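You operate a simulated robot arm through the tools that you are given. There is no shell and no other tool.

You run a simulated robot arm. Do the job below in one go: nothing can be reset, and whatever is moved stays where it is left.

TASK
Set the controls near the front of the fixture table. At the end: the back left flange nut is turned to snug; the gauge lock lever is set to free; the front right flange nut is turned to snug; the back right flange nut is turned to snug; whatever was shut is shut again. Leave all else as you found it, and nothing knocked over. The gauge lock lever goes anticlockwise seen from above, to its stop.

Only the result counts: the job must be done as asked and must still hold three seconds after the hand-in. Knocking over, shifting, dropping, spilling or breaking anything else fails it.

THE ROBOT
A 7-joint arm with a two-finger parallel gripper, fixed in place. Base frame: the origin is on the floor under the middle of its stand, x ahead of it, y to its left, z up; the work surface is at about z = 900. Lengths are in mm, angles in rad, forces in N, time in s.
With the tool pointing down near the work surface it reaches from about 240 to 680 mm from the base axis. Its first joint turns from -1.152 to 1.152 rad. Payload 2.4 kg.
The TCP is the grasp point between the finger pads, 30 mm short of the fingertips. In the tool frame z runs along the fingers and y along their closing line. Largest opening 94 mm; finger width 28, thickness 10; the body of the gripper, 50 by 96 mm, starts 55 mm behind the TCP.
Orientation is told as [roll, pitch, yaw] about the base's x, y, z axes, in that order, counted from this pose: with the fingers straight down and closing along the base's y, the tool's x points along the base's -x, its y along +y and its z along -z.

THE INTERFACE
- The arm moves only by the tool send_rows. Its argument "motion" is a list of rows, each a list of 3 entries, a list of its own where there are three numbers: the shift along the tool's x, y, z in units of 25 mm (1.0 is 25 mm), then the turn, a rotation vector about the tool's x, y, z in units of 5 degrees (1.0 is 5 degrees), then the finger opening in mm, from 0 to 94. In form: [[[dx, dy, dz], [rx, ry, rz], gripper], ...]. A call has 1 to 20 rows; each row shifts and turns the commanded pose from where the row before left it, along the tool's axes as they then stand. A call with a number of a shift or a turn outside -1 to 1 is refused whole. A row lasts 0.2 s, in which the tool goes at most 50 mm and 0.15 rad; a call with a longer step from one row to the next is refused whole, and so is a gripper value outside its range. Where a pose cannot be reached the arm comes as near as it can. A force on the tool above 40 N (or 10 N above the force at the start of the call, whichever is more), or a blocked arm, ends the call early, and 0.2 s more pass. Each finger travels about 153 mm/s and halts on what it meets, pressing with about 30 N; the grip force reading is that of the motor and also rises with nothing between the fingers. The clock runs only during rows and for 0.2 s after the last one: add rows that do not move to give the fingers time. The reply holds the time, the measured pose of the TCP, the force on the tool along the base axes, the opening and the grip force, in the units named above and with some noise, with the torque about the TCP (base axes, N m) and any sound that the robot's microphone picked up.
- Cameras (640 x 400 px; columns grow to the right, rows downward): "scene" is fixed at [49.1, 483, 1450.9]; the picture's right is [-0.65, -0.76, 0.00], its down [-0.39, 0.33, -0.86] and it looks along [0.66, -0.56, -0.51] (base axes); focal length 313 px, centre (320, 200). "wrist" rides on the gripper at [76, 14, -102] in the tool frame; the picture's right is [-0.18, 0.98, 0.00], its down [-0.75, -0.14, -0.64] and it looks along [-0.63, -0.12, 0.77] (tool axes); focal length 243 px, centre (320, 200). There is no depth. A picture from a camera that has moved, and an enlarged one, comes with that camera's place and axes in the base frame and with its lens.
- camera(camera): a new picture of that camera. It takes no simulated time.
- inspect(camera, box): a new picture of the part [left, top, right, bottom] of that camera's present view, enlarged. It takes no simulated time.
- close_job(): hands the job in; it is judged then, once.

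Places have to be worked out from the pictures, the camera data and where the tool is seen. Open the gripper and draw the arm clear of the work before you hand the job in, unless the task says otherwise.

The tools are called after "Call:" as name(argument=value, ...) on one line, values as JSON. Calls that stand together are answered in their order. send_rows: Moves the arm, as the interface text tells. Its arguments: {"type":"object","properties":{"motion":{"type":"array"}},"required":["motion"]} The other tools are called the same way: camera (camera) takes a picture; inspect (camera, box) takes an enlarged picture of a part of a camera's view; close_job () hands the job in.

At the start:

```text
t: 0.0
eef_pos: [364.6, 31.2, 1206.8]
tcp_rot: [0.0, 0.0, -0.001]
ft_force: [-0.1, -0.6, -0.2]
wrist_torque: [0.02, 0.01, 0.01]
grip_width: 94.0
grasp_force: 0.1
```

scene: 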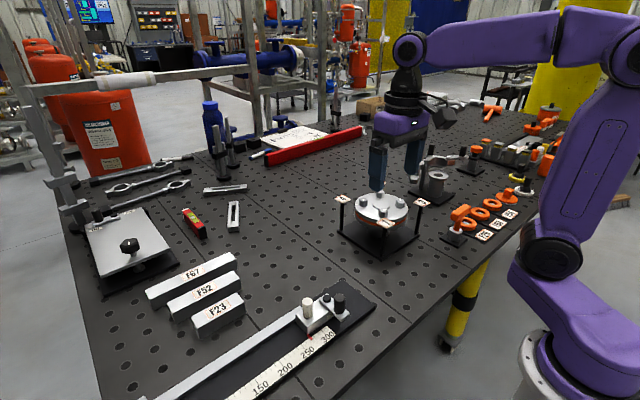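
wrist: 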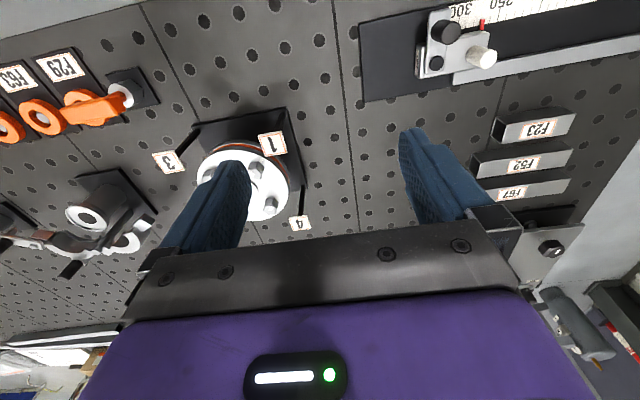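

I start by looking closer at the flange assembly and the gauge from both cameras.

Call:
inspect(camera="scene", box=[320, 170, 440, 260])

Call:
inspect(camera="scene", box=[220, 270, 390, 400])

Call:
inspect(camera="wrist", box=[140, 100, 320, 240])

Call:
inspect(camera="wrist", box=[350, 0, 640, 110])

Call:
inspect(camera="scene", box=[420, 80, 580, 250])

Call:
inspect(camera="scene", box=[60, 190, 260, 340])

```text
4.44 times, centred on (380, 215) of scene
camera zoom: at [49.1, 483.0, 1450.9], right [-0.65, -0.76, 0.0], down [-0.39, 0.33, -0.86], along [0.66, -0.56, -0.51], focal length 1390 px, centre (53, 133)
```

zoom: 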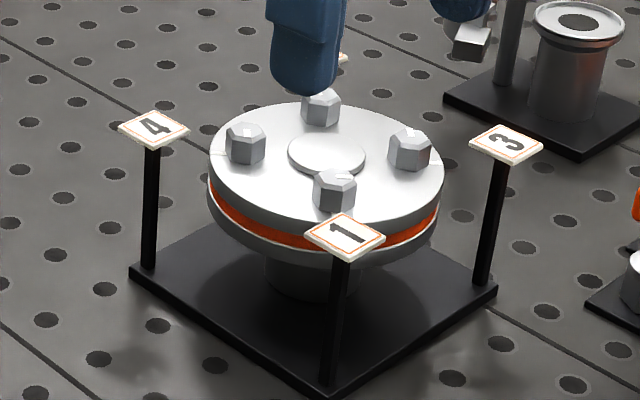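

```text
3.08 times, centred on (305, 335) of scene
camera zoom: at [49.1, 483.0, 1450.9], right [-0.65, -0.76, 0.0], down [-0.39, 0.33, -0.86], along [0.66, -0.56, -0.51], focal length 962 px, centre (366, -215)
```

zoom: 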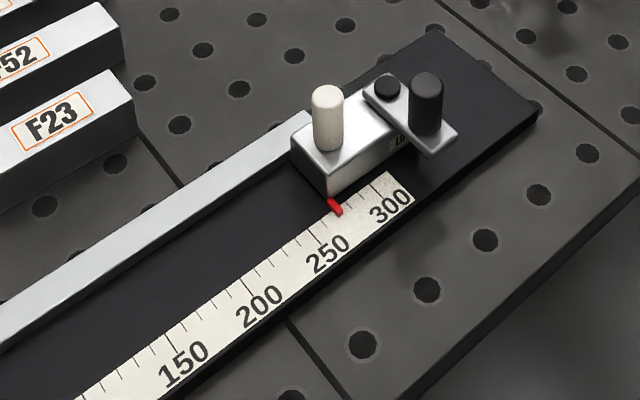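

```text
2.86 times, centred on (230, 170) of wrist
camera zoom: at [288.7, 44.7, 1308.9], right [0.18, 0.98, 0.0], down [0.75, -0.14, 0.64], along [0.63, -0.12, -0.77], focal length 693 px, centre (577, 286)
```

zoom: 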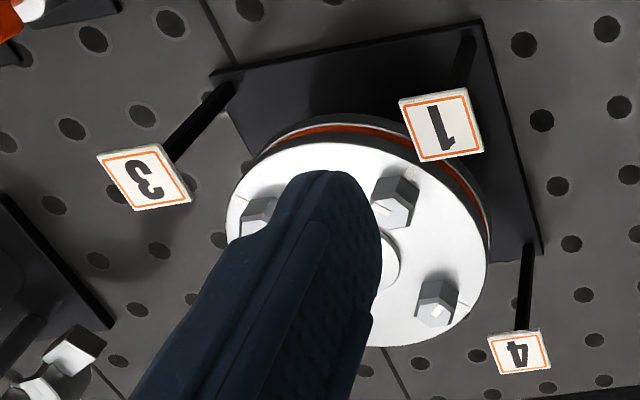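

```text
2.21 times, centred on (495, 55) of wrist
camera zoom: at [288.7, 44.7, 1308.9], right [0.18, 0.98, 0.0], down [0.75, -0.14, 0.64], along [0.63, -0.12, -0.77], focal length 535 px, centre (-66, 520)
```

zoom: 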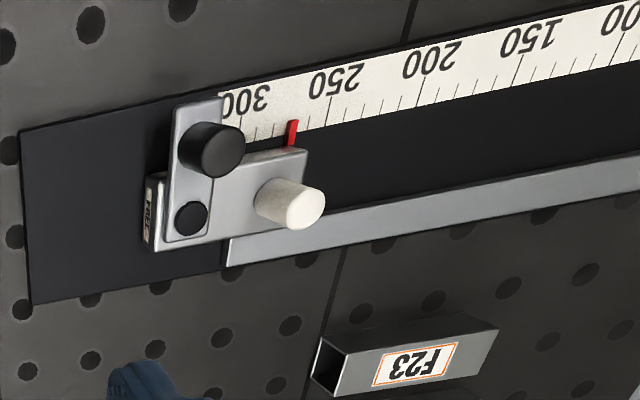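

```text
2.35 times, centred on (500, 165) of scene
camera zoom: at [49.1, 483.0, 1450.9], right [-0.65, -0.76, 0.0], down [-0.39, 0.33, -0.86], along [0.66, -0.56, -0.51], focal length 736 px, centre (-104, 282)
```

zoom: 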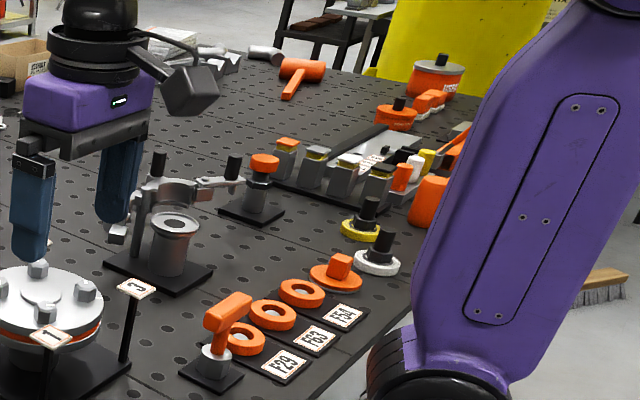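

```text
2.67 times, centred on (160, 265) of scene
camera zoom: at [49.1, 483.0, 1450.9], right [-0.65, -0.76, 0.0], down [-0.39, 0.33, -0.86], along [0.66, -0.56, -0.51], focal length 834 px, centre (747, 27)
```

zoom: 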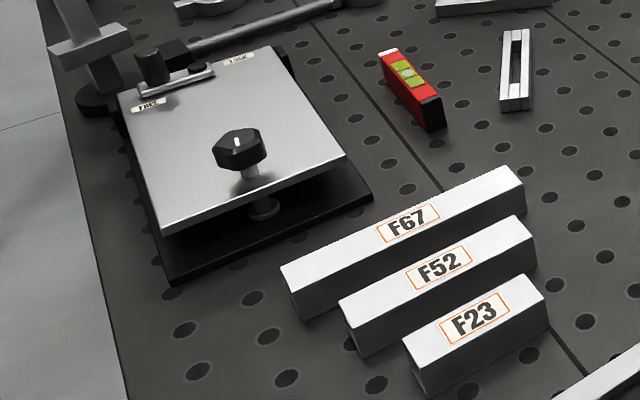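

Now zooming in on the labels at the plate's lever, the gauge lever, and the nuts.

Call:
inspect(camera="scene", box=[85, 195, 165, 255])

Call:
inspect(camera="scene", box=[290, 285, 360, 335])

Call:
inspect(camera="scene", box=[355, 185, 411, 220])

Call:
inspect(camera="scene", box=[400, 130, 500, 200])

Call:
inspect(camera="wrist", box=[0, 170, 160, 290])

Call:
inspect(camera="wrist", box=[500, 180, 640, 370])

```text
6.67 times, centred on (125, 225) of scene
camera zoom: at [49.1, 483.0, 1450.9], right [-0.65, -0.76, 0.0], down [-0.39, 0.33, -0.86], along [0.66, -0.56, -0.51], focal length 2084 px, centre (1620, 33)
```

zoom: 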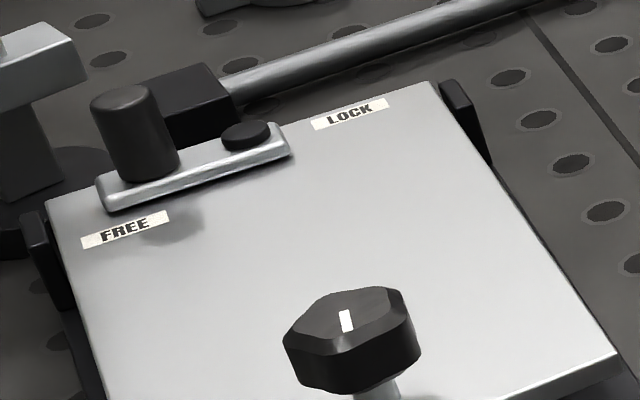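

```text
8.00 times, centred on (325, 310) of scene
camera zoom: at [49.1, 483.0, 1450.9], right [-0.65, -0.76, 0.0], down [-0.39, 0.33, -0.86], along [0.66, -0.56, -0.51], focal length 2501 px, centre (280, -680)
```

zoom: 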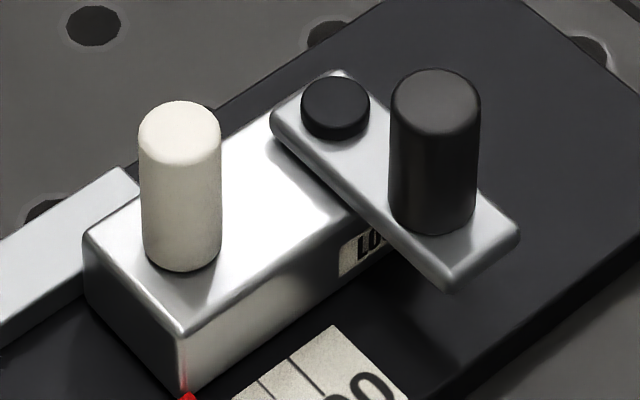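

```text
11.43 times, centred on (383, 202) of scene
camera zoom: at [49.1, 483.0, 1450.9], right [-0.65, -0.76, 0.0], down [-0.39, 0.33, -0.86], along [0.66, -0.56, -0.51], focal length 3573 px, centre (-400, 171)
```

zoom: 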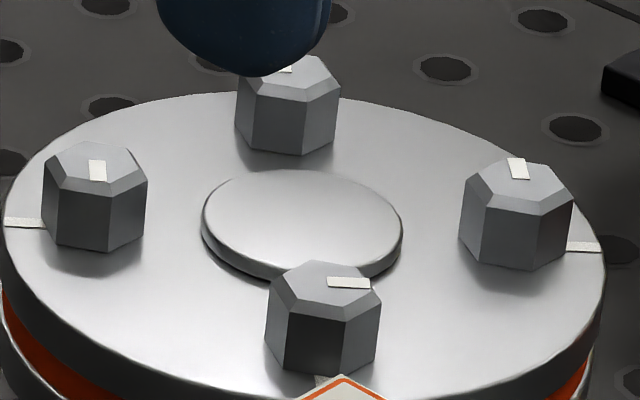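

```text
5.71 times, centred on (450, 165) of scene
camera zoom: at [49.1, 483.0, 1450.9], right [-0.65, -0.76, 0.0], down [-0.39, 0.33, -0.86], along [0.66, -0.56, -0.51], focal length 1786 px, centre (-423, 400)
```

zoom: 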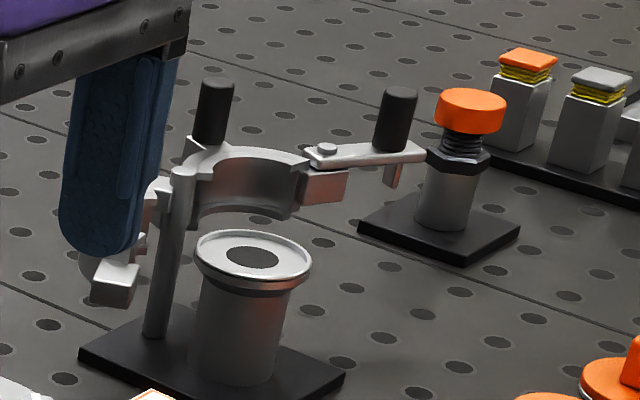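

```text
3.33 times, centred on (80, 230) of wrist
camera zoom: at [288.7, 44.7, 1308.9], right [0.18, 0.98, 0.0], down [0.75, -0.14, 0.64], along [0.63, -0.12, -0.77], focal length 809 px, centre (1120, 100)
```

zoom: 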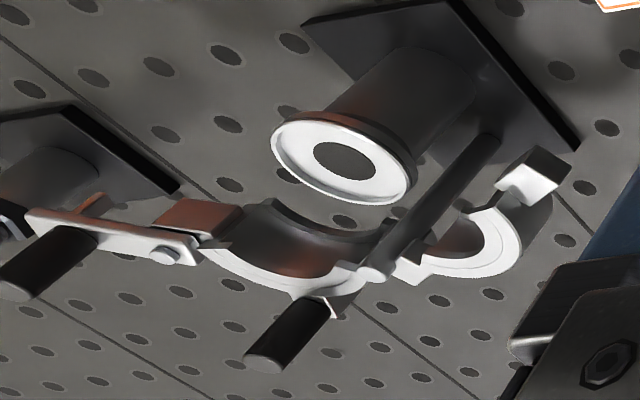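

```text
2.11 times, centred on (570, 275) of wrist
camera zoom: at [288.7, 44.7, 1308.9], right [0.18, 0.98, 0.0], down [0.75, -0.14, 0.64], along [0.63, -0.12, -0.77], focal length 511 px, centre (-206, 42)
```

zoom: 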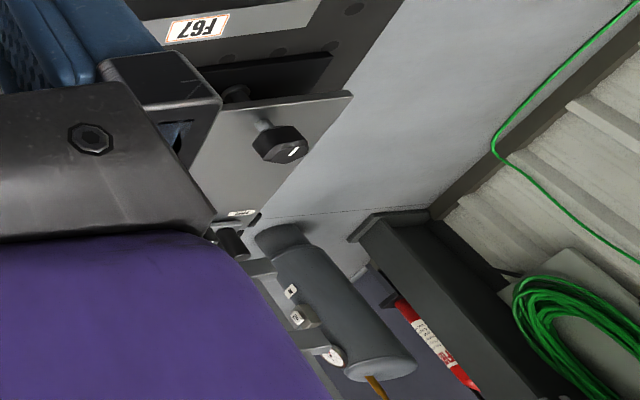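

The nuts carry white marks and the flange rim carries matching ticks. I move the open gripper so the wrist camera looks at the flange between the fingers.

Call:
send_rows(motion=[[[0.11, -0.75, 0.26], [0, 0, 0], 94], [[0.11, -0.75, 0.26], [0, 0, 0], 94], [[0.11, -0.75, 0.26], [0, 0, 0], 94], [[0.11, -0.75, 0.26], [0, 0, 0], 94], [[0.11, -0.75, 0.26], [0, 0, 0], 94], [[0.11, -0.75, 0.26], [0, 0, 0], 94], [[0, 0, 0], [0, 0, 0], 94]])

Call:
camera(camera="wrist")

Call:
inspect(camera="wrist", box=[240, 130, 400, 250])

Call:
camera(camera="scene")

```text
t: 1.6
eef_pos: [347.2, -83.8, 1167.3]
tcp_rot: [0.0, -0.001, -0.001]
ft_force: [0.4, 0.2, 0.4]
wrist_torque: [-0.01, 0.02, 0.02]
grip_width: 94.0
grasp_force: 0.0
```

```text
taken
camera wrist: at [271.4, -68.4, 1269.8], right [0.18, 0.98, 0.0], down [0.75, -0.14, 0.64], along [0.63, -0.12, -0.77], focal length 243 px, centre (320, 200)
```

wrist: 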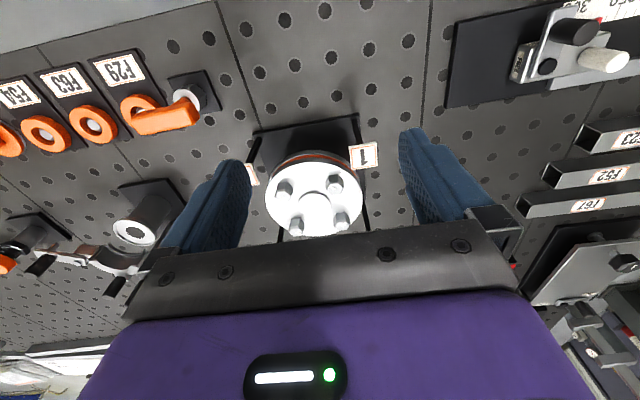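

```text
3.33 times, centred on (320, 190) of wrist
camera zoom: at [271.4, -68.4, 1269.8], right [0.18, 0.98, 0.0], down [0.75, -0.14, 0.64], along [0.63, -0.12, -0.77], focal length 809 px, centre (320, 233)
```

zoom: 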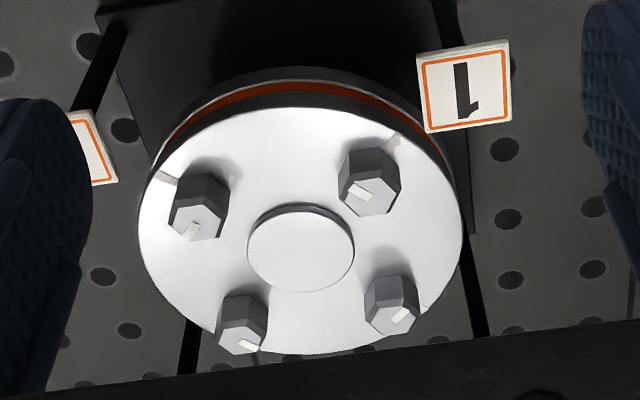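

```text
taken
```

scene: 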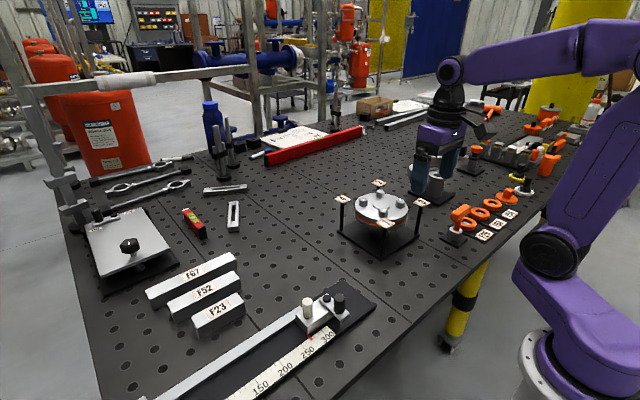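

Call:
inspect(camera="scene", box=[330, 175, 434, 240])

Call:
inspect(camera="scene", box=[355, 185, 411, 220])

Call:
inspect(camera="wrist", box=[260, 145, 350, 235])

```text
6.15 times, centred on (382, 208) of scene
camera zoom: at [49.1, 483.0, 1450.9], right [-0.65, -0.76, 0.0], down [-0.39, 0.33, -0.86], along [0.66, -0.56, -0.51], focal length 1924 px, centre (-62, 154)
```

zoom: 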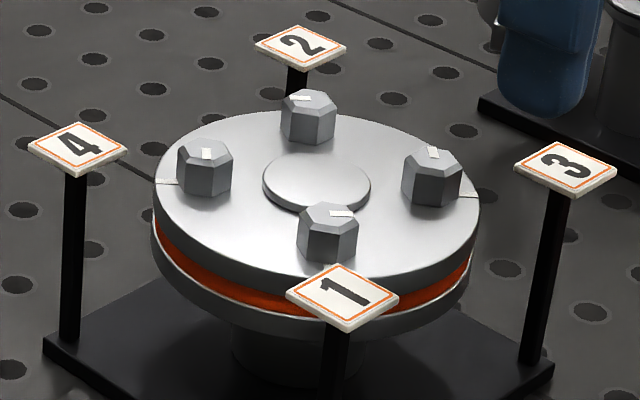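

```text
11.43 times, centred on (383, 202) of scene
camera zoom: at [49.1, 483.0, 1450.9], right [-0.65, -0.76, 0.0], down [-0.39, 0.33, -0.86], along [0.66, -0.56, -0.51], focal length 3573 px, centre (-400, 171)
```

zoom: 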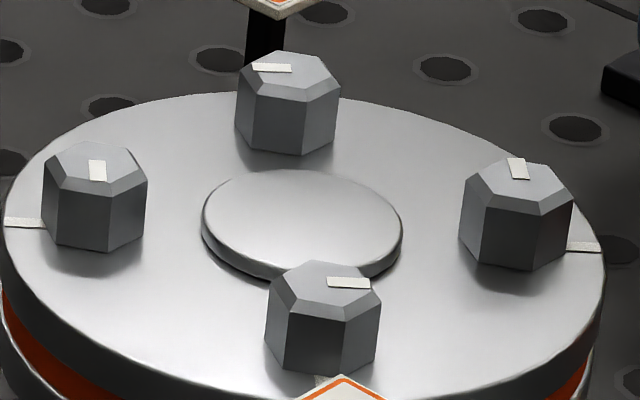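

```text
4.44 times, centred on (305, 190) of wrist
camera zoom: at [271.4, -68.4, 1269.8], right [0.18, 0.98, 0.0], down [0.75, -0.14, 0.64], along [0.63, -0.12, -0.77], focal length 1078 px, centre (387, 244)
```

zoom: 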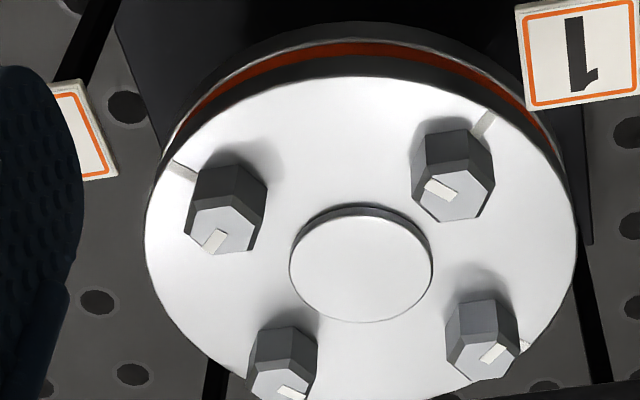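

From both pictures I judge the nuts at about x 461/531, y −84/−153 and top z ≈ 1020; each mark sits about 90° anticlockwise of its rim tick. I move above nut 2 (back right) to look closer.

Call:
send_rows(motion=[[[-0.92, -0.346, 0.386], [0, 0, 0], 94], [[-0.92, -0.346, 0.386], [0, 0, 0], 94], [[-0.92, -0.346, 0.386], [0, 0, 0], 94], [[-0.92, -0.346, 0.386], [0, 0, 0], 94], [[-0.92, -0.346, 0.386], [0, 0, 0], 94], [[-0.92, -0.346, 0.386], [0, 0, 0], 94], [[-0.92, -0.346, 0.386], [0, 0, 0], 94], [[-0.92, -0.346, 0.386], [0, 0, 0], 94], [[0, 0, 0], [0, 0, 0], 94]])

Call:
camera(camera="wrist")

Call:
inspect(camera="wrist", box=[240, 60, 400, 220])

```text
t: 3.6
eef_pos: [532.8, -150.4, 1089.1]
tcp_rot: [-0.001, 0.0, -0.001]
ft_force: [-0.3, 0.0, -0.8]
wrist_torque: [0.0, -0.01, 0.0]
grip_width: 93.9
grasp_force: 0.1
```

```text
taken
camera wrist: at [456.3, -136.8, 1191.8], right [0.18, 0.98, 0.0], down [0.75, -0.14, 0.64], along [0.63, -0.12, -0.77], focal length 243 px, centre (320, 200)
```

wrist: 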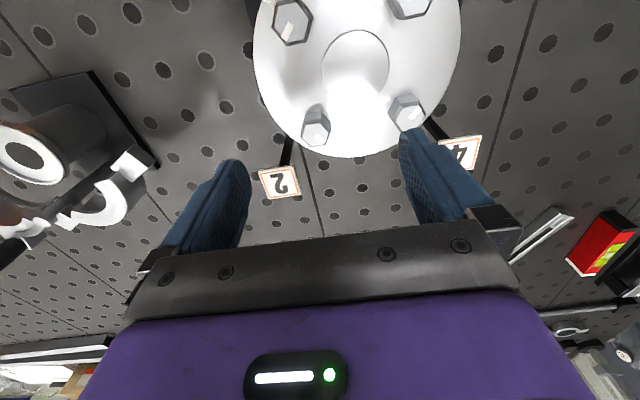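

```text
2.50 times, centred on (320, 140) of wrist
camera zoom: at [456.3, -136.8, 1191.8], right [0.18, 0.98, 0.0], down [0.75, -0.14, 0.64], along [0.63, -0.12, -0.77], focal length 606 px, centre (320, 350)
```

zoom: 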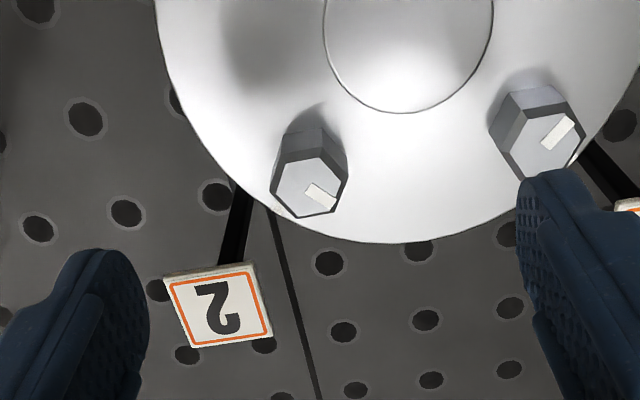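

Call:
inspect(camera="wrist", box=[294, 92, 340, 152])

Call:
inspect(camera="wrist", box=[380, 80, 440, 140])

Call:
inspect(camera="wrist", box=[250, 0, 330, 60])

```text
6.67 times, centred on (317, 122) of wrist
camera zoom: at [456.3, -136.8, 1191.8], right [0.18, 0.98, 0.0], down [0.75, -0.14, 0.64], along [0.63, -0.12, -0.77], focal length 1618 px, centre (340, 720)
```

zoom: 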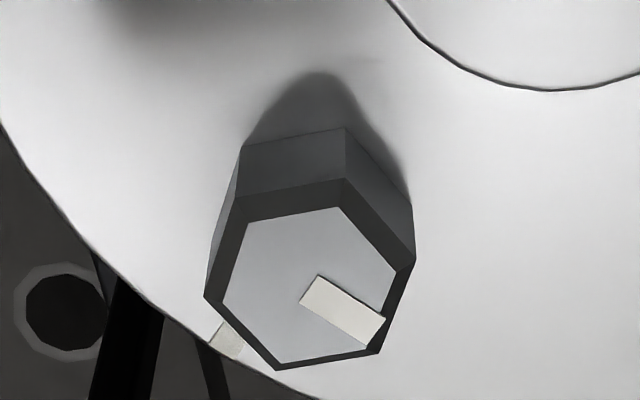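

```text
6.67 times, centred on (410, 110) of wrist
camera zoom: at [456.3, -136.8, 1191.8], right [0.18, 0.98, 0.0], down [0.75, -0.14, 0.64], along [0.63, -0.12, -0.77], focal length 1618 px, centre (-280, 800)
```

zoom: 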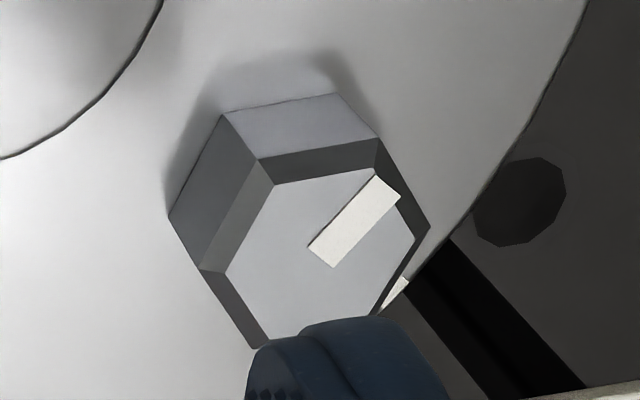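

```text
6.67 times, centred on (290, 30) of wrist
camera zoom: at [456.3, -136.8, 1191.8], right [0.18, 0.98, 0.0], down [0.75, -0.14, 0.64], along [0.63, -0.12, -0.77], focal length 1618 px, centre (520, 1333)
```

zoom: 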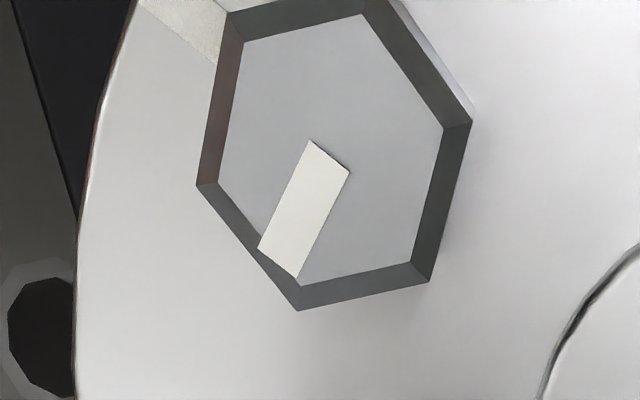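

The nut flats face 0°/60°/120° in base axes and nut 2 is at about (532.5, −153). I turn the tool to yaw +30° (closing line along 120°) above nut 2, and narrow the fingers to 40 mm.

Call:
send_rows(motion=[[[0, -0.088, 0], [0, 0, -1], 80], [[0, 0, 0], [0, 0, -1], 60], [[0, 0, 0], [0, 0, -1], 40], [[0, 0, 0], [0, 0, -1], 40], [[0, 0, 0], [0, 0, -1], 40], [[0, 0, 0], [0, 0, -1], 40], [[0, 0, 0], [0, 0, 0], 40]])

Call:
camera(camera="wrist")

Call:
camera(camera="scene")

```text
t: 5.2
eef_pos: [531.9, -152.9, 1089.8]
tcp_rot: [0.002, 0.001, 0.525]
ft_force: [-0.4, 0.0, -0.2]
wrist_torque: [-0.01, 0.0, 0.04]
grip_width: 40.1
grasp_force: 0.1
```

```text
taken
camera wrist: at [459.1, -179.0, 1192.3], right [-0.33, 0.94, 0.0], down [0.72, 0.26, 0.64], along [0.61, 0.21, -0.77], focal length 243 px, centre (320, 200)
```

wrist: 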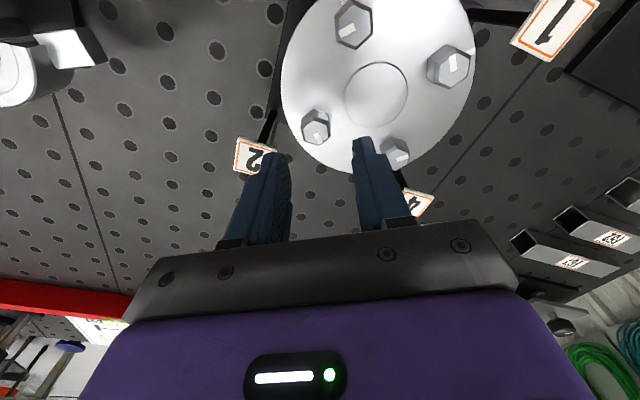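

```text
taken
```

scene: 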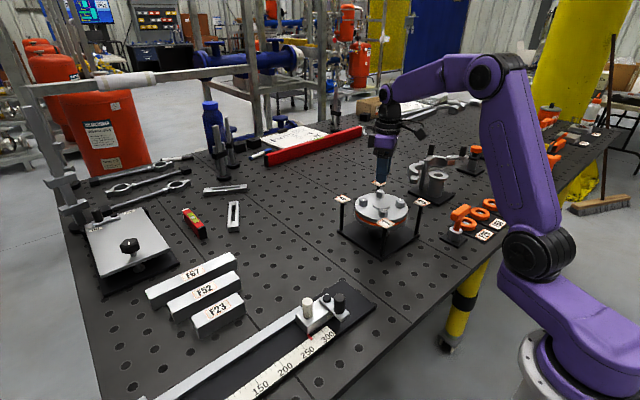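

Call:
inspect(camera="wrist", box=[286, 96, 346, 156])

Call:
inspect(camera="wrist", box=[200, 80, 440, 260])

Call:
inspect(camera="scene", box=[340, 130, 420, 230])

```text
6.67 times, centred on (316, 126) of wrist
camera zoom: at [459.1, -179.0, 1192.3], right [-0.33, 0.94, 0.0], down [0.72, 0.26, 0.64], along [0.61, 0.21, -0.77], focal length 1618 px, centre (347, 693)
```

zoom: 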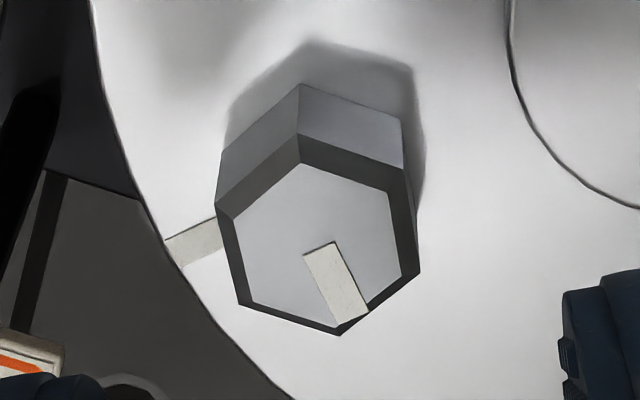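

```text
2.22 times, centred on (320, 170) of wrist
camera zoom: at [459.1, -179.0, 1192.3], right [-0.33, 0.94, 0.0], down [0.72, 0.26, 0.64], along [0.61, 0.21, -0.77], focal length 539 px, centre (320, 267)
```

zoom: 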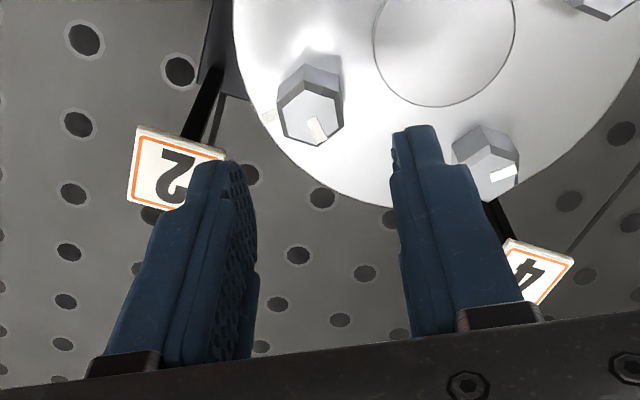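

```text
4.00 times, centred on (380, 180) of scene
camera zoom: at [49.1, 483.0, 1450.9], right [-0.65, -0.76, 0.0], down [-0.39, 0.33, -0.86], along [0.66, -0.56, -0.51], focal length 1251 px, centre (80, 280)
```

zoom: 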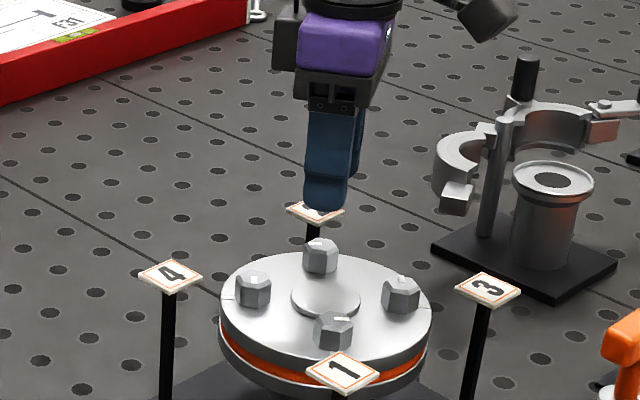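

Yaw is right (0.525); I re-measure nut 2 at about (533, −155, top 1019). I shift slightly and lower to TCP z ≈ 1058 (tips still above the nut) to check the centring.

Call:
send_rows(motion=[[[0, -0.088, 0.4], [0, 0, 0], 40], [[0, 0, 0.4], [0, 0, 0], 40], [[0, 0, 0.48], [0, 0, 0], 40], [[0, 0, 0], [0, 0, 0], 40]])

Call:
camera(camera="wrist")

Call:
inspect(camera="wrist", box=[230, 100, 410, 235])

Call:
inspect(camera="scene", box=[350, 150, 410, 225])

```text
t: 6.2
eef_pos: [533.5, -156.2, 1057.4]
tcp_rot: [0.002, 0.0, 0.523]
ft_force: [0.1, 0.6, -0.5]
wrist_torque: [-0.02, 0.02, 0.02]
grip_width: 39.8
grasp_force: 0.0
```

```text
taken
camera wrist: at [460.1, -180.7, 1160.0], right [-0.33, 0.94, 0.0], down [0.72, 0.25, 0.64], along [0.61, 0.21, -0.77], focal length 243 px, centre (320, 200)
```

wrist: 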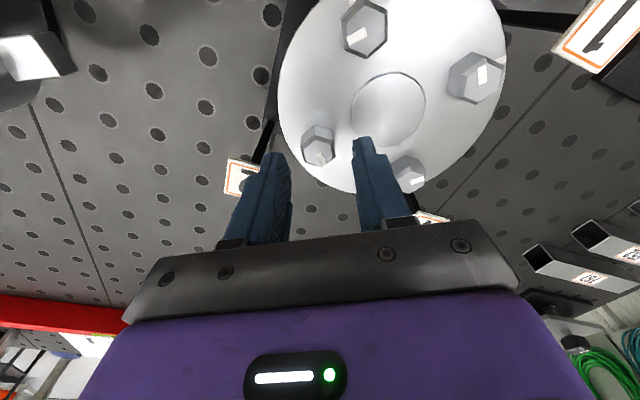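

```text
2.96 times, centred on (320, 168) of wrist
camera zoom: at [460.1, -180.7, 1160.0], right [-0.33, 0.94, 0.0], down [0.72, 0.25, 0.64], along [0.61, 0.21, -0.77], focal length 719 px, centre (320, 296)
```

zoom: 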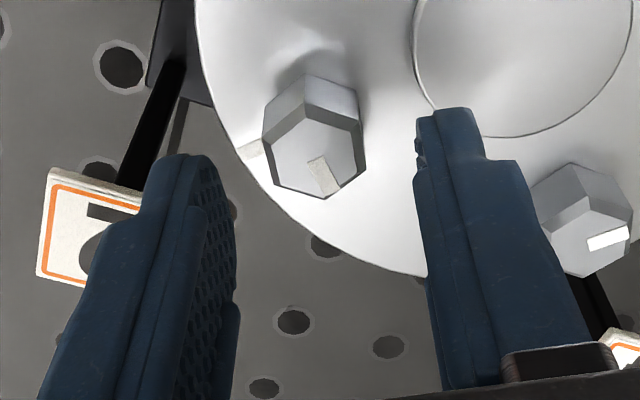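

```text
5.33 times, centred on (380, 188) of scene
camera zoom: at [49.1, 483.0, 1450.9], right [-0.65, -0.76, 0.0], down [-0.39, 0.33, -0.86], along [0.66, -0.56, -0.51], focal length 1667 px, centre (0, 267)
```

zoom: 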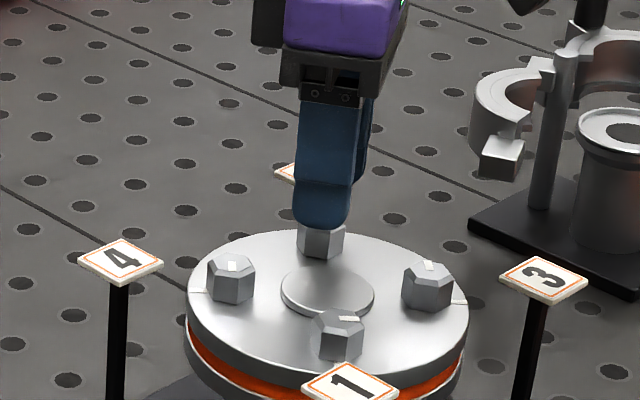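

Nut 2 re-measures at (533, −155.5), and the TCP is within 1 mm. I descend to TCP z ≈ 1036 with the fingers at 38 mm around the nut.

Call:
send_rows(motion=[[[0, 0, 0.22], [0, 0, 0], 38], [[0, 0, 0.22], [0, 0, 0], 38], [[0, 0, 0.22], [0, 0, 0], 38], [[0, 0, 0.22], [0, 0, 0], 38], [[0, 0, 0], [0, 0, 0], 38]])

Call:
inspect(camera="wrist", box=[230, 100, 410, 235])

Call:
inspect(camera="scene", box=[350, 150, 410, 225])

```text
t: 7.4
eef_pos: [532.3, -155.1, 1037.1]
tcp_rot: [0.0, 0.0, 0.524]
ft_force: [0.1, -0.2, 0.6]
wrist_torque: [0.03, -0.01, -0.02]
grip_width: 38.3
grasp_force: 0.1
```

```text
2.96 times, centred on (320, 168) of wrist
camera zoom: at [460.0, -180.9, 1138.4], right [-0.33, 0.94, 0.0], down [0.72, 0.25, 0.64], along [0.61, 0.21, -0.77], focal length 719 px, centre (320, 296)
```

zoom: 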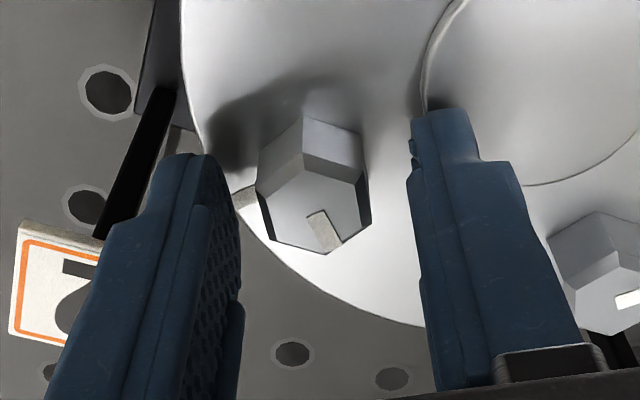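

```text
5.33 times, centred on (380, 188) of scene
camera zoom: at [49.1, 483.0, 1450.9], right [-0.65, -0.76, 0.0], down [-0.39, 0.33, -0.86], along [0.66, -0.56, -0.51], focal length 1667 px, centre (0, 267)
```

zoom: 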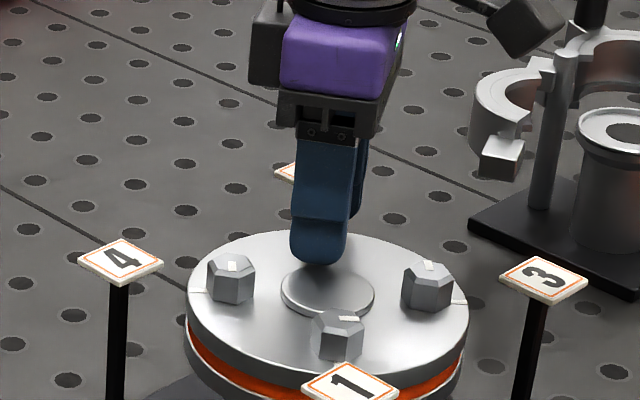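

The fingers straddle the nut without contact; I close on it and read the forces.

Call:
send_rows(motion=[[[0, 0, 0], [0, 0, 0], 26], [[0, 0, 0], [0, 0, 0], 18], [[0, 0, 0], [0, 0, 0], 10], [[0, 0, 0], [0, 0, 0], 10]])

Call:
inspect(camera="wrist", box=[230, 100, 410, 235])

```text
t: 8.4
eef_pos: [533.3, -156.4, 1035.9]
tcp_rot: [-0.002, 0.0, 0.523]
ft_force: [7.8, -8.5, -4.5]
wrist_torque: [-0.03, -0.7, 0.03]
grip_width: 21.7
grasp_force: 45.1
```

```text
2.96 times, centred on (320, 168) of wrist
camera zoom: at [460.3, -181.9, 1138.5], right [-0.33, 0.94, 0.0], down [0.72, 0.25, 0.64], along [0.61, 0.21, -0.77], focal length 719 px, centre (320, 296)
```

zoom: 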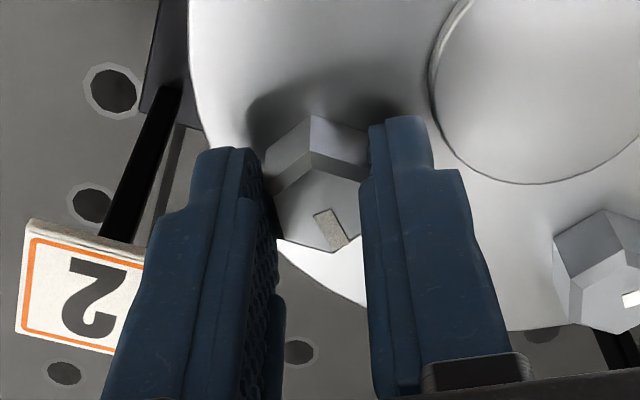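

Gripped at 21.7 mm with a small 11 N side force along the closing line. I shift about 1 mm to relieve it before turning.

Call:
send_rows(motion=[[[0, -0.042, 0], [0, 0, 0], 10], [[0, 0, 0], [0, 0, 0], 10]])

```text
t: 9.0
eef_pos: [532.3, -156.4, 1036.0]
tcp_rot: [0.001, 0.0, 0.524]
ft_force: [2.1, -7.5, 0.2]
wrist_torque: [0.55, -1.17, -0.05]
grip_width: 21.8
grasp_force: 44.9
```

Force fell to about 7.5 N; I shift 0.8 mm more and turn the first 10° clockwise (positive about the downward tool z) while watching the readings.

Call:
send_rows(motion=[[[0, -0.032, 0], [0, 0, 0], 10], [[0, 0, 0], [0, 0, 0.5], 10], [[0, 0, 0], [0, 0, 0.5], 10], [[0, 0, 0], [0, 0, 0.5], 10], [[0, 0, 0], [0, 0, 0.5], 10]])

Call:
inspect(camera="wrist", box=[230, 100, 410, 235])

```text
t: 10.2
eef_pos: [533.1, -155.2, 1034.5]
tcp_rot: [0.003, 0.0, 0.349]
ft_force: [-7.0, 3.2, 10.3]
wrist_torque: [0.26, -0.56, 0.04]
grip_width: 21.8
grasp_force: 45.2
```

```text
2.96 times, centred on (320, 168) of wrist
camera zoom: at [457.3, -168.8, 1138.5], right [-0.16, 0.99, 0.0], down [0.76, 0.12, 0.64], along [0.63, 0.11, -0.77], focal length 719 px, centre (320, 296)
```

zoom: 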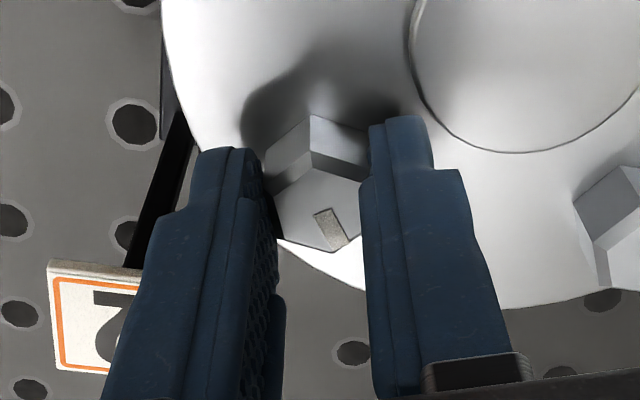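

The nut turns with the gripper (yaw now 20°), with small forces. I continue clockwise by 40°.

Call:
send_rows(motion=[[[0, 0.012, 0], [0, 0, 0.5], 10], [[0, 0, 0], [0, 0, 0.5], 10], [[0, 0, 0], [0, 0, 0.5], 10], [[0, 0, 0], [0, 0, 0.5], 10], [[0, 0, 0], [0, 0, 0.5], 10], [[0, 0, 0], [0, 0, 0.5], 10], [[0, 0, 0], [0, 0, 0.5], 10], [[0, 0, 0], [0, 0, 0.5], 10], [[0, 0, 0], [0, 0, 0.5], 10], [[0, 0, 0], [0, 0, 0.5], 10], [[0, 0, 0], [0, 0, 0.5], 10], [[0, 0, 0], [0, 0, 0.5], 10], [[0, 0, 0], [0, 0, 0.5], 10], [[0, 0, 0], [0, 0, 0.5], 10], [[0, 0, 0], [0, 0, 0.5], 10], [[0, 0, 0], [0, 0, 0.5], 10]])

Call:
inspect(camera="wrist", box=[230, 100, 410, 235])

Call:
inspect(camera="scene", box=[350, 150, 410, 225])

```text
t: 13.6
eef_pos: [534.9, -154.1, 1035.7]
tcp_rot: [-0.001, 0.004, -0.349]
ft_force: [-10.6, 21.4, -9.8]
wrist_torque: [0.12, -0.44, 0.06]
grip_width: 21.6
grasp_force: 45.2
```

```text
2.96 times, centred on (320, 168) of wrist
camera zoom: at [467.3, -115.4, 1138.2], right [0.51, 0.86, 0.0], down [0.66, -0.39, 0.64], along [0.55, -0.33, -0.77], focal length 719 px, centre (320, 296)
```

zoom: 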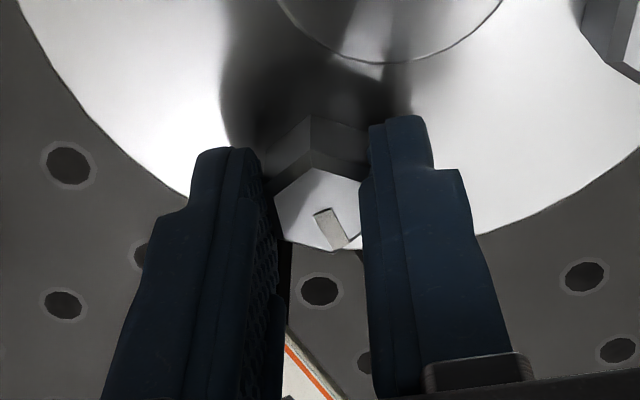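

```text
5.33 times, centred on (380, 188) of scene
camera zoom: at [48.9, 483.6, 1450.7], right [-0.65, -0.76, 0.0], down [-0.39, 0.33, -0.86], along [0.66, -0.56, -0.51], focal length 1667 px, centre (0, 267)
```

zoom: 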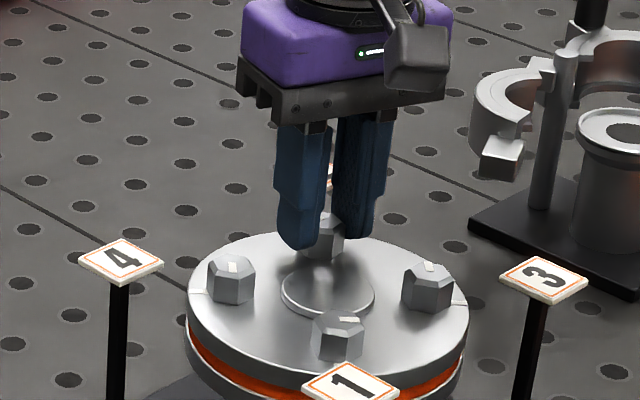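

Yaw −20° now (50° done) but a 24 N side force has built up, which tells me the nut axis is about 2 mm further from the TCP along −x of the tool. I relieve it with a shift and turn 20° more about the true nut axis.

Call:
send_rows(motion=[[[0.011, 0.064, 0], [0, 0, 0], 10], [[-0.001, 0.0036, 0], [0, 0, 0.5], 10], [[-0.001, 0.0036, 0], [0, 0, 0.5], 10], [[-0.001, 0.0036, 0], [0, 0, 0.5], 10], [[-0.001, 0.0036, 0], [0, 0, 0.5], 10], [[-0.001, 0.0036, 0], [0, 0, 0.5], 10], [[-0.001, 0.0036, 0], [0, 0, 0.5], 10], [[-0.001, 0.0036, 0], [0, 0, 0.5], 10], [[-0.001, 0.0036, 0], [0, 0, 0.5], 10]])

Call:
inspect(camera="wrist", box=[230, 100, 410, 235])

```text
t: 15.6
eef_pos: [533.1, -154.5, 1035.5]
tcp_rot: [0.001, 0.002, -0.7]
ft_force: [-2.4, 11.9, -16.6]
wrist_torque: [0.94, 0.86, 0.08]
grip_width: 21.7
grasp_force: 44.9
```

```text
2.96 times, centred on (320, 168) of wrist
camera zoom: at [485.3, -94.2, 1137.8], right [0.77, 0.63, 0.0], down [0.49, -0.59, 0.64], along [0.4, -0.5, -0.77], focal length 719 px, centre (320, 296)
```

zoom: 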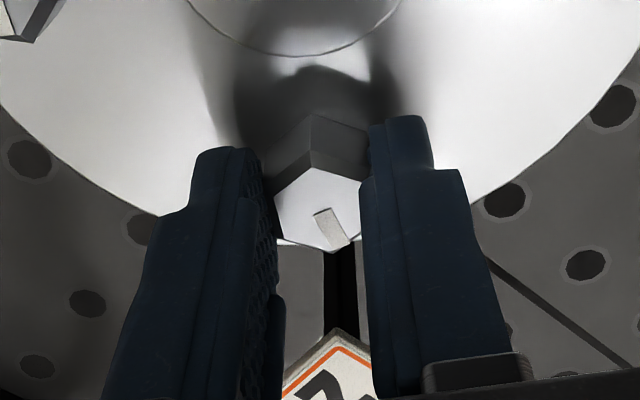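

Yaw −40°, and a downward pull of 16 N shows the nut sinking on its thread. I lower about 1 mm along with the last 20° of turn to yaw −60°.

Call:
send_rows(motion=[[[0.0, 0.016, 0.03], [0, 0, 0], 10], [[-0.001, 0.005, 0.002], [0, 0, 0.5], 10], [[-0.001, 0.005, 0.002], [0, 0, 0.5], 10], [[-0.001, 0.005, 0.002], [0, 0, 0.5], 10], [[-0.001, 0.005, 0.002], [0, 0, 0.5], 10], [[-0.001, 0.005, 0.002], [0, 0, 0.5], 10], [[-0.001, 0.005, 0.002], [0, 0, 0.5], 10], [[-0.001, 0.005, 0.002], [0, 0, 0.5], 10], [[-0.001, 0.005, 0.002], [0, 0, 0.5], 10]])

Call:
inspect(camera="wrist", box=[230, 100, 410, 235])

Call:
inspect(camera="scene", box=[350, 150, 410, 225])

```text
t: 17.6
eef_pos: [533.6, -153.8, 1035.1]
tcp_rot: [-0.001, 0.001, -1.05]
ft_force: [-13.6, 4.7, 8.5]
wrist_torque: [0.82, 0.72, -0.02]
grip_width: 21.6
grasp_force: 44.7
```

```text
2.96 times, centred on (320, 168) of wrist
camera zoom: at [509.3, -80.5, 1137.5], right [0.94, 0.33, 0.0], down [0.25, -0.72, 0.64], along [0.21, -0.61, -0.77], focal length 719 px, centre (320, 296)
```

zoom: 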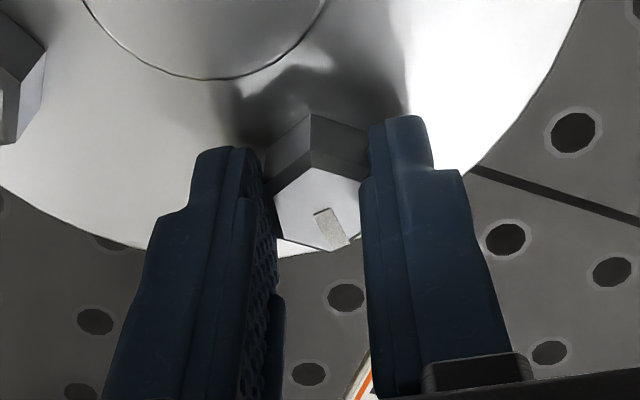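

```text
5.33 times, centred on (380, 188) of scene
camera zoom: at [48.6, 483.2, 1450.8], right [-0.65, -0.76, 0.0], down [-0.39, 0.33, -0.86], along [0.66, -0.56, -0.51], focal length 1667 px, centre (0, 267)
```

zoom: 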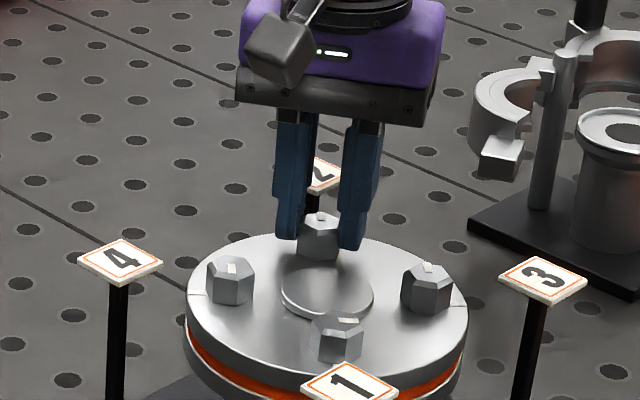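

Yaw is −1.05 (90° turned) with no torque spike. I open to 36 mm, lift clear, and check the mark against the tick.

Call:
send_rows(motion=[[[0, 0, 0], [0, 0, 0], 36], [[0, 0, 0], [0, 0, 0], 36], [[0, 0, -0.5], [0, 0, 0], 36], [[0, 0, -0.5], [0, 0, 0], 36], [[0, 0, -0.5], [0, 0, 0], 36], [[0, 0, -0.5], [0, 0, 0], 36], [[0, 0, 0], [0, 0, 0], 36]])

Call:
camera(camera="wrist")

Call:
inspect(camera="wrist", box=[280, 90, 360, 160])

Call:
inspect(camera="scene", box=[355, 185, 411, 220])

```text
t: 19.2
eef_pos: [535.0, -153.8, 1084.1]
tcp_rot: [0.0, -0.001, -1.047]
ft_force: [0.7, 0.8, -0.5]
wrist_torque: [-0.02, 0.01, 0.0]
grip_width: 36.1
grasp_force: 0.1
```

```text
taken
camera wrist: at [509.8, -80.6, 1186.8], right [0.94, 0.33, 0.0], down [0.25, -0.72, 0.64], along [0.21, -0.61, -0.77], focal length 243 px, centre (320, 200)
```

wrist: 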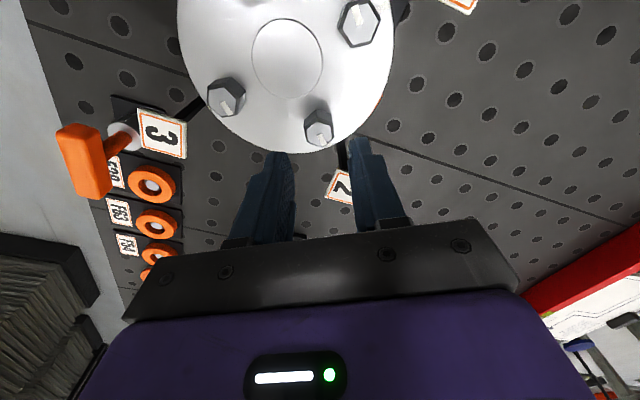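

```text
5.71 times, centred on (320, 125) of wrist
camera zoom: at [509.8, -80.6, 1186.8], right [0.94, 0.33, 0.0], down [0.25, -0.72, 0.64], along [0.21, -0.61, -0.77], focal length 1386 px, centre (320, 629)
```

zoom: 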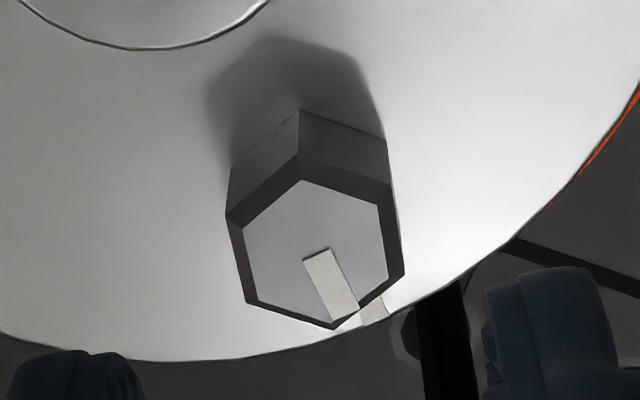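

```text
11.43 times, centred on (383, 202) of scene
camera zoom: at [49.1, 483.0, 1450.9], right [-0.65, -0.76, 0.0], down [-0.39, 0.33, -0.86], along [0.66, -0.56, -0.51], focal length 3573 px, centre (-400, 171)
```

zoom: 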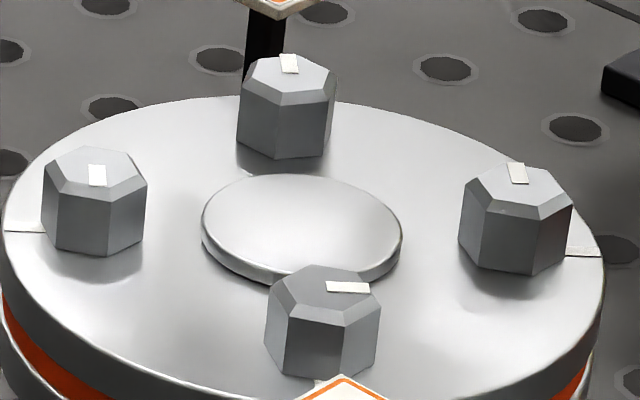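

Nut 2's mark now points at its rim tick (both about −46° in base). My views combine to give its axis at (535.2, −155.6), so nut 3 should be near (465, −155.6); I turn back to yaw +30° and move above nut 3.

Call:
send_rows(motion=[[[0, 0, -0.2], [0, 0, -1], 40], [[0, 0, 0], [0, 0, -1], 40], [[0, 0, 0], [0, 0, -1], 40], [[0, 0, 0], [0, 0, -1], 40], [[0, 0, 0], [0, 0, -1], 40], [[0, 0, 0], [0, 0, -1], 40], [[0, 0, 0], [0, 0, -1], 40], [[0, 0, 0], [0, 0, -1], 40], [[0, 0, 0], [0, 0, -1], 40], [[0, 0, 0], [0, 0, -1], 40], [[0, 0, 0], [0, 0, -1], 40], [[0, 0, 0], [0, 0, -1], 40], [[0, 0, 0], [0, 0, -1], 40], [[0, 0, 0], [0, 0, -1], 40], [[0, 0, 0], [0, 0, -1], 40], [[0, 0, 0], [0, 0, -1], 40], [[0, 0, 0], [0, 0, -1], 40], [[0, 0, 0], [0, 0, -1], 40], [[0, 0, 0], [0, 0, 0], 40]])

Call:
send_rows(motion=[[[0.829, 0.444, 0], [0, 0, 0], 40], [[0.829, 0.444, 0], [0, 0, 0], 40], [[0.829, 0.444, 0], [0, 0, 0], 40], [[0, 0, 0], [0, 0, 0], 40], [[0, 0, 0], [0, 0, 0], 40]])

Call:
camera(camera="wrist")

Call:
inspect(camera="wrist", box=[286, 96, 346, 156])

```text
t: 23.2
eef_pos: [535.8, -153.5, 1089.3]
tcp_rot: [0.0, -0.001, 0.525]
ft_force: [0.6, 0.4, 0.2]
wrist_torque: [0.01, 0.01, 0.01]
grip_width: 40.0
grasp_force: 0.0
```

```text
t: 24.4
eef_pos: [464.5, -156.1, 1088.5]
tcp_rot: [-0.001, 0.001, 0.523]
ft_force: [0.5, 0.4, -0.9]
wrist_torque: [-0.02, -0.03, 0.01]
grip_width: 40.1
grasp_force: 0.1
```

```text
taken
camera wrist: at [392.1, -181.6, 1191.4], right [-0.33, 0.94, 0.0], down [0.72, 0.25, 0.64], along [0.61, 0.21, -0.77], focal length 243 px, centre (320, 200)
```

wrist: 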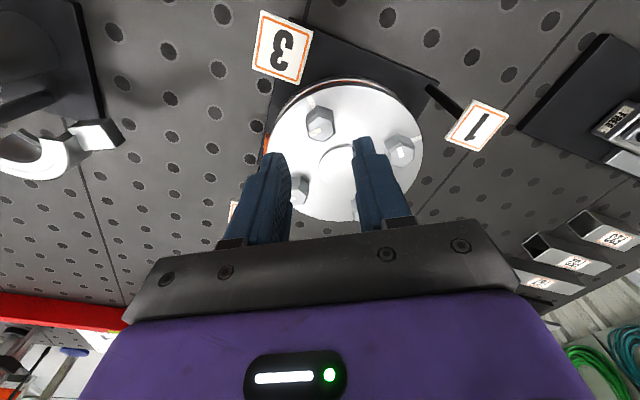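

```text
6.67 times, centred on (316, 126) of wrist
camera zoom: at [392.1, -181.6, 1191.4], right [-0.33, 0.94, 0.0], down [0.72, 0.25, 0.64], along [0.61, 0.21, -0.77], focal length 1618 px, centre (347, 693)
```

zoom: 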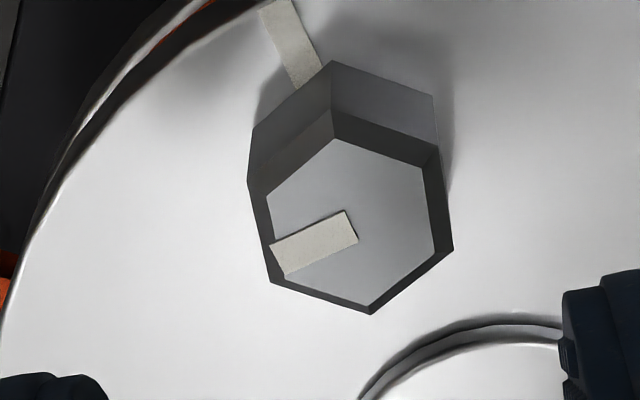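

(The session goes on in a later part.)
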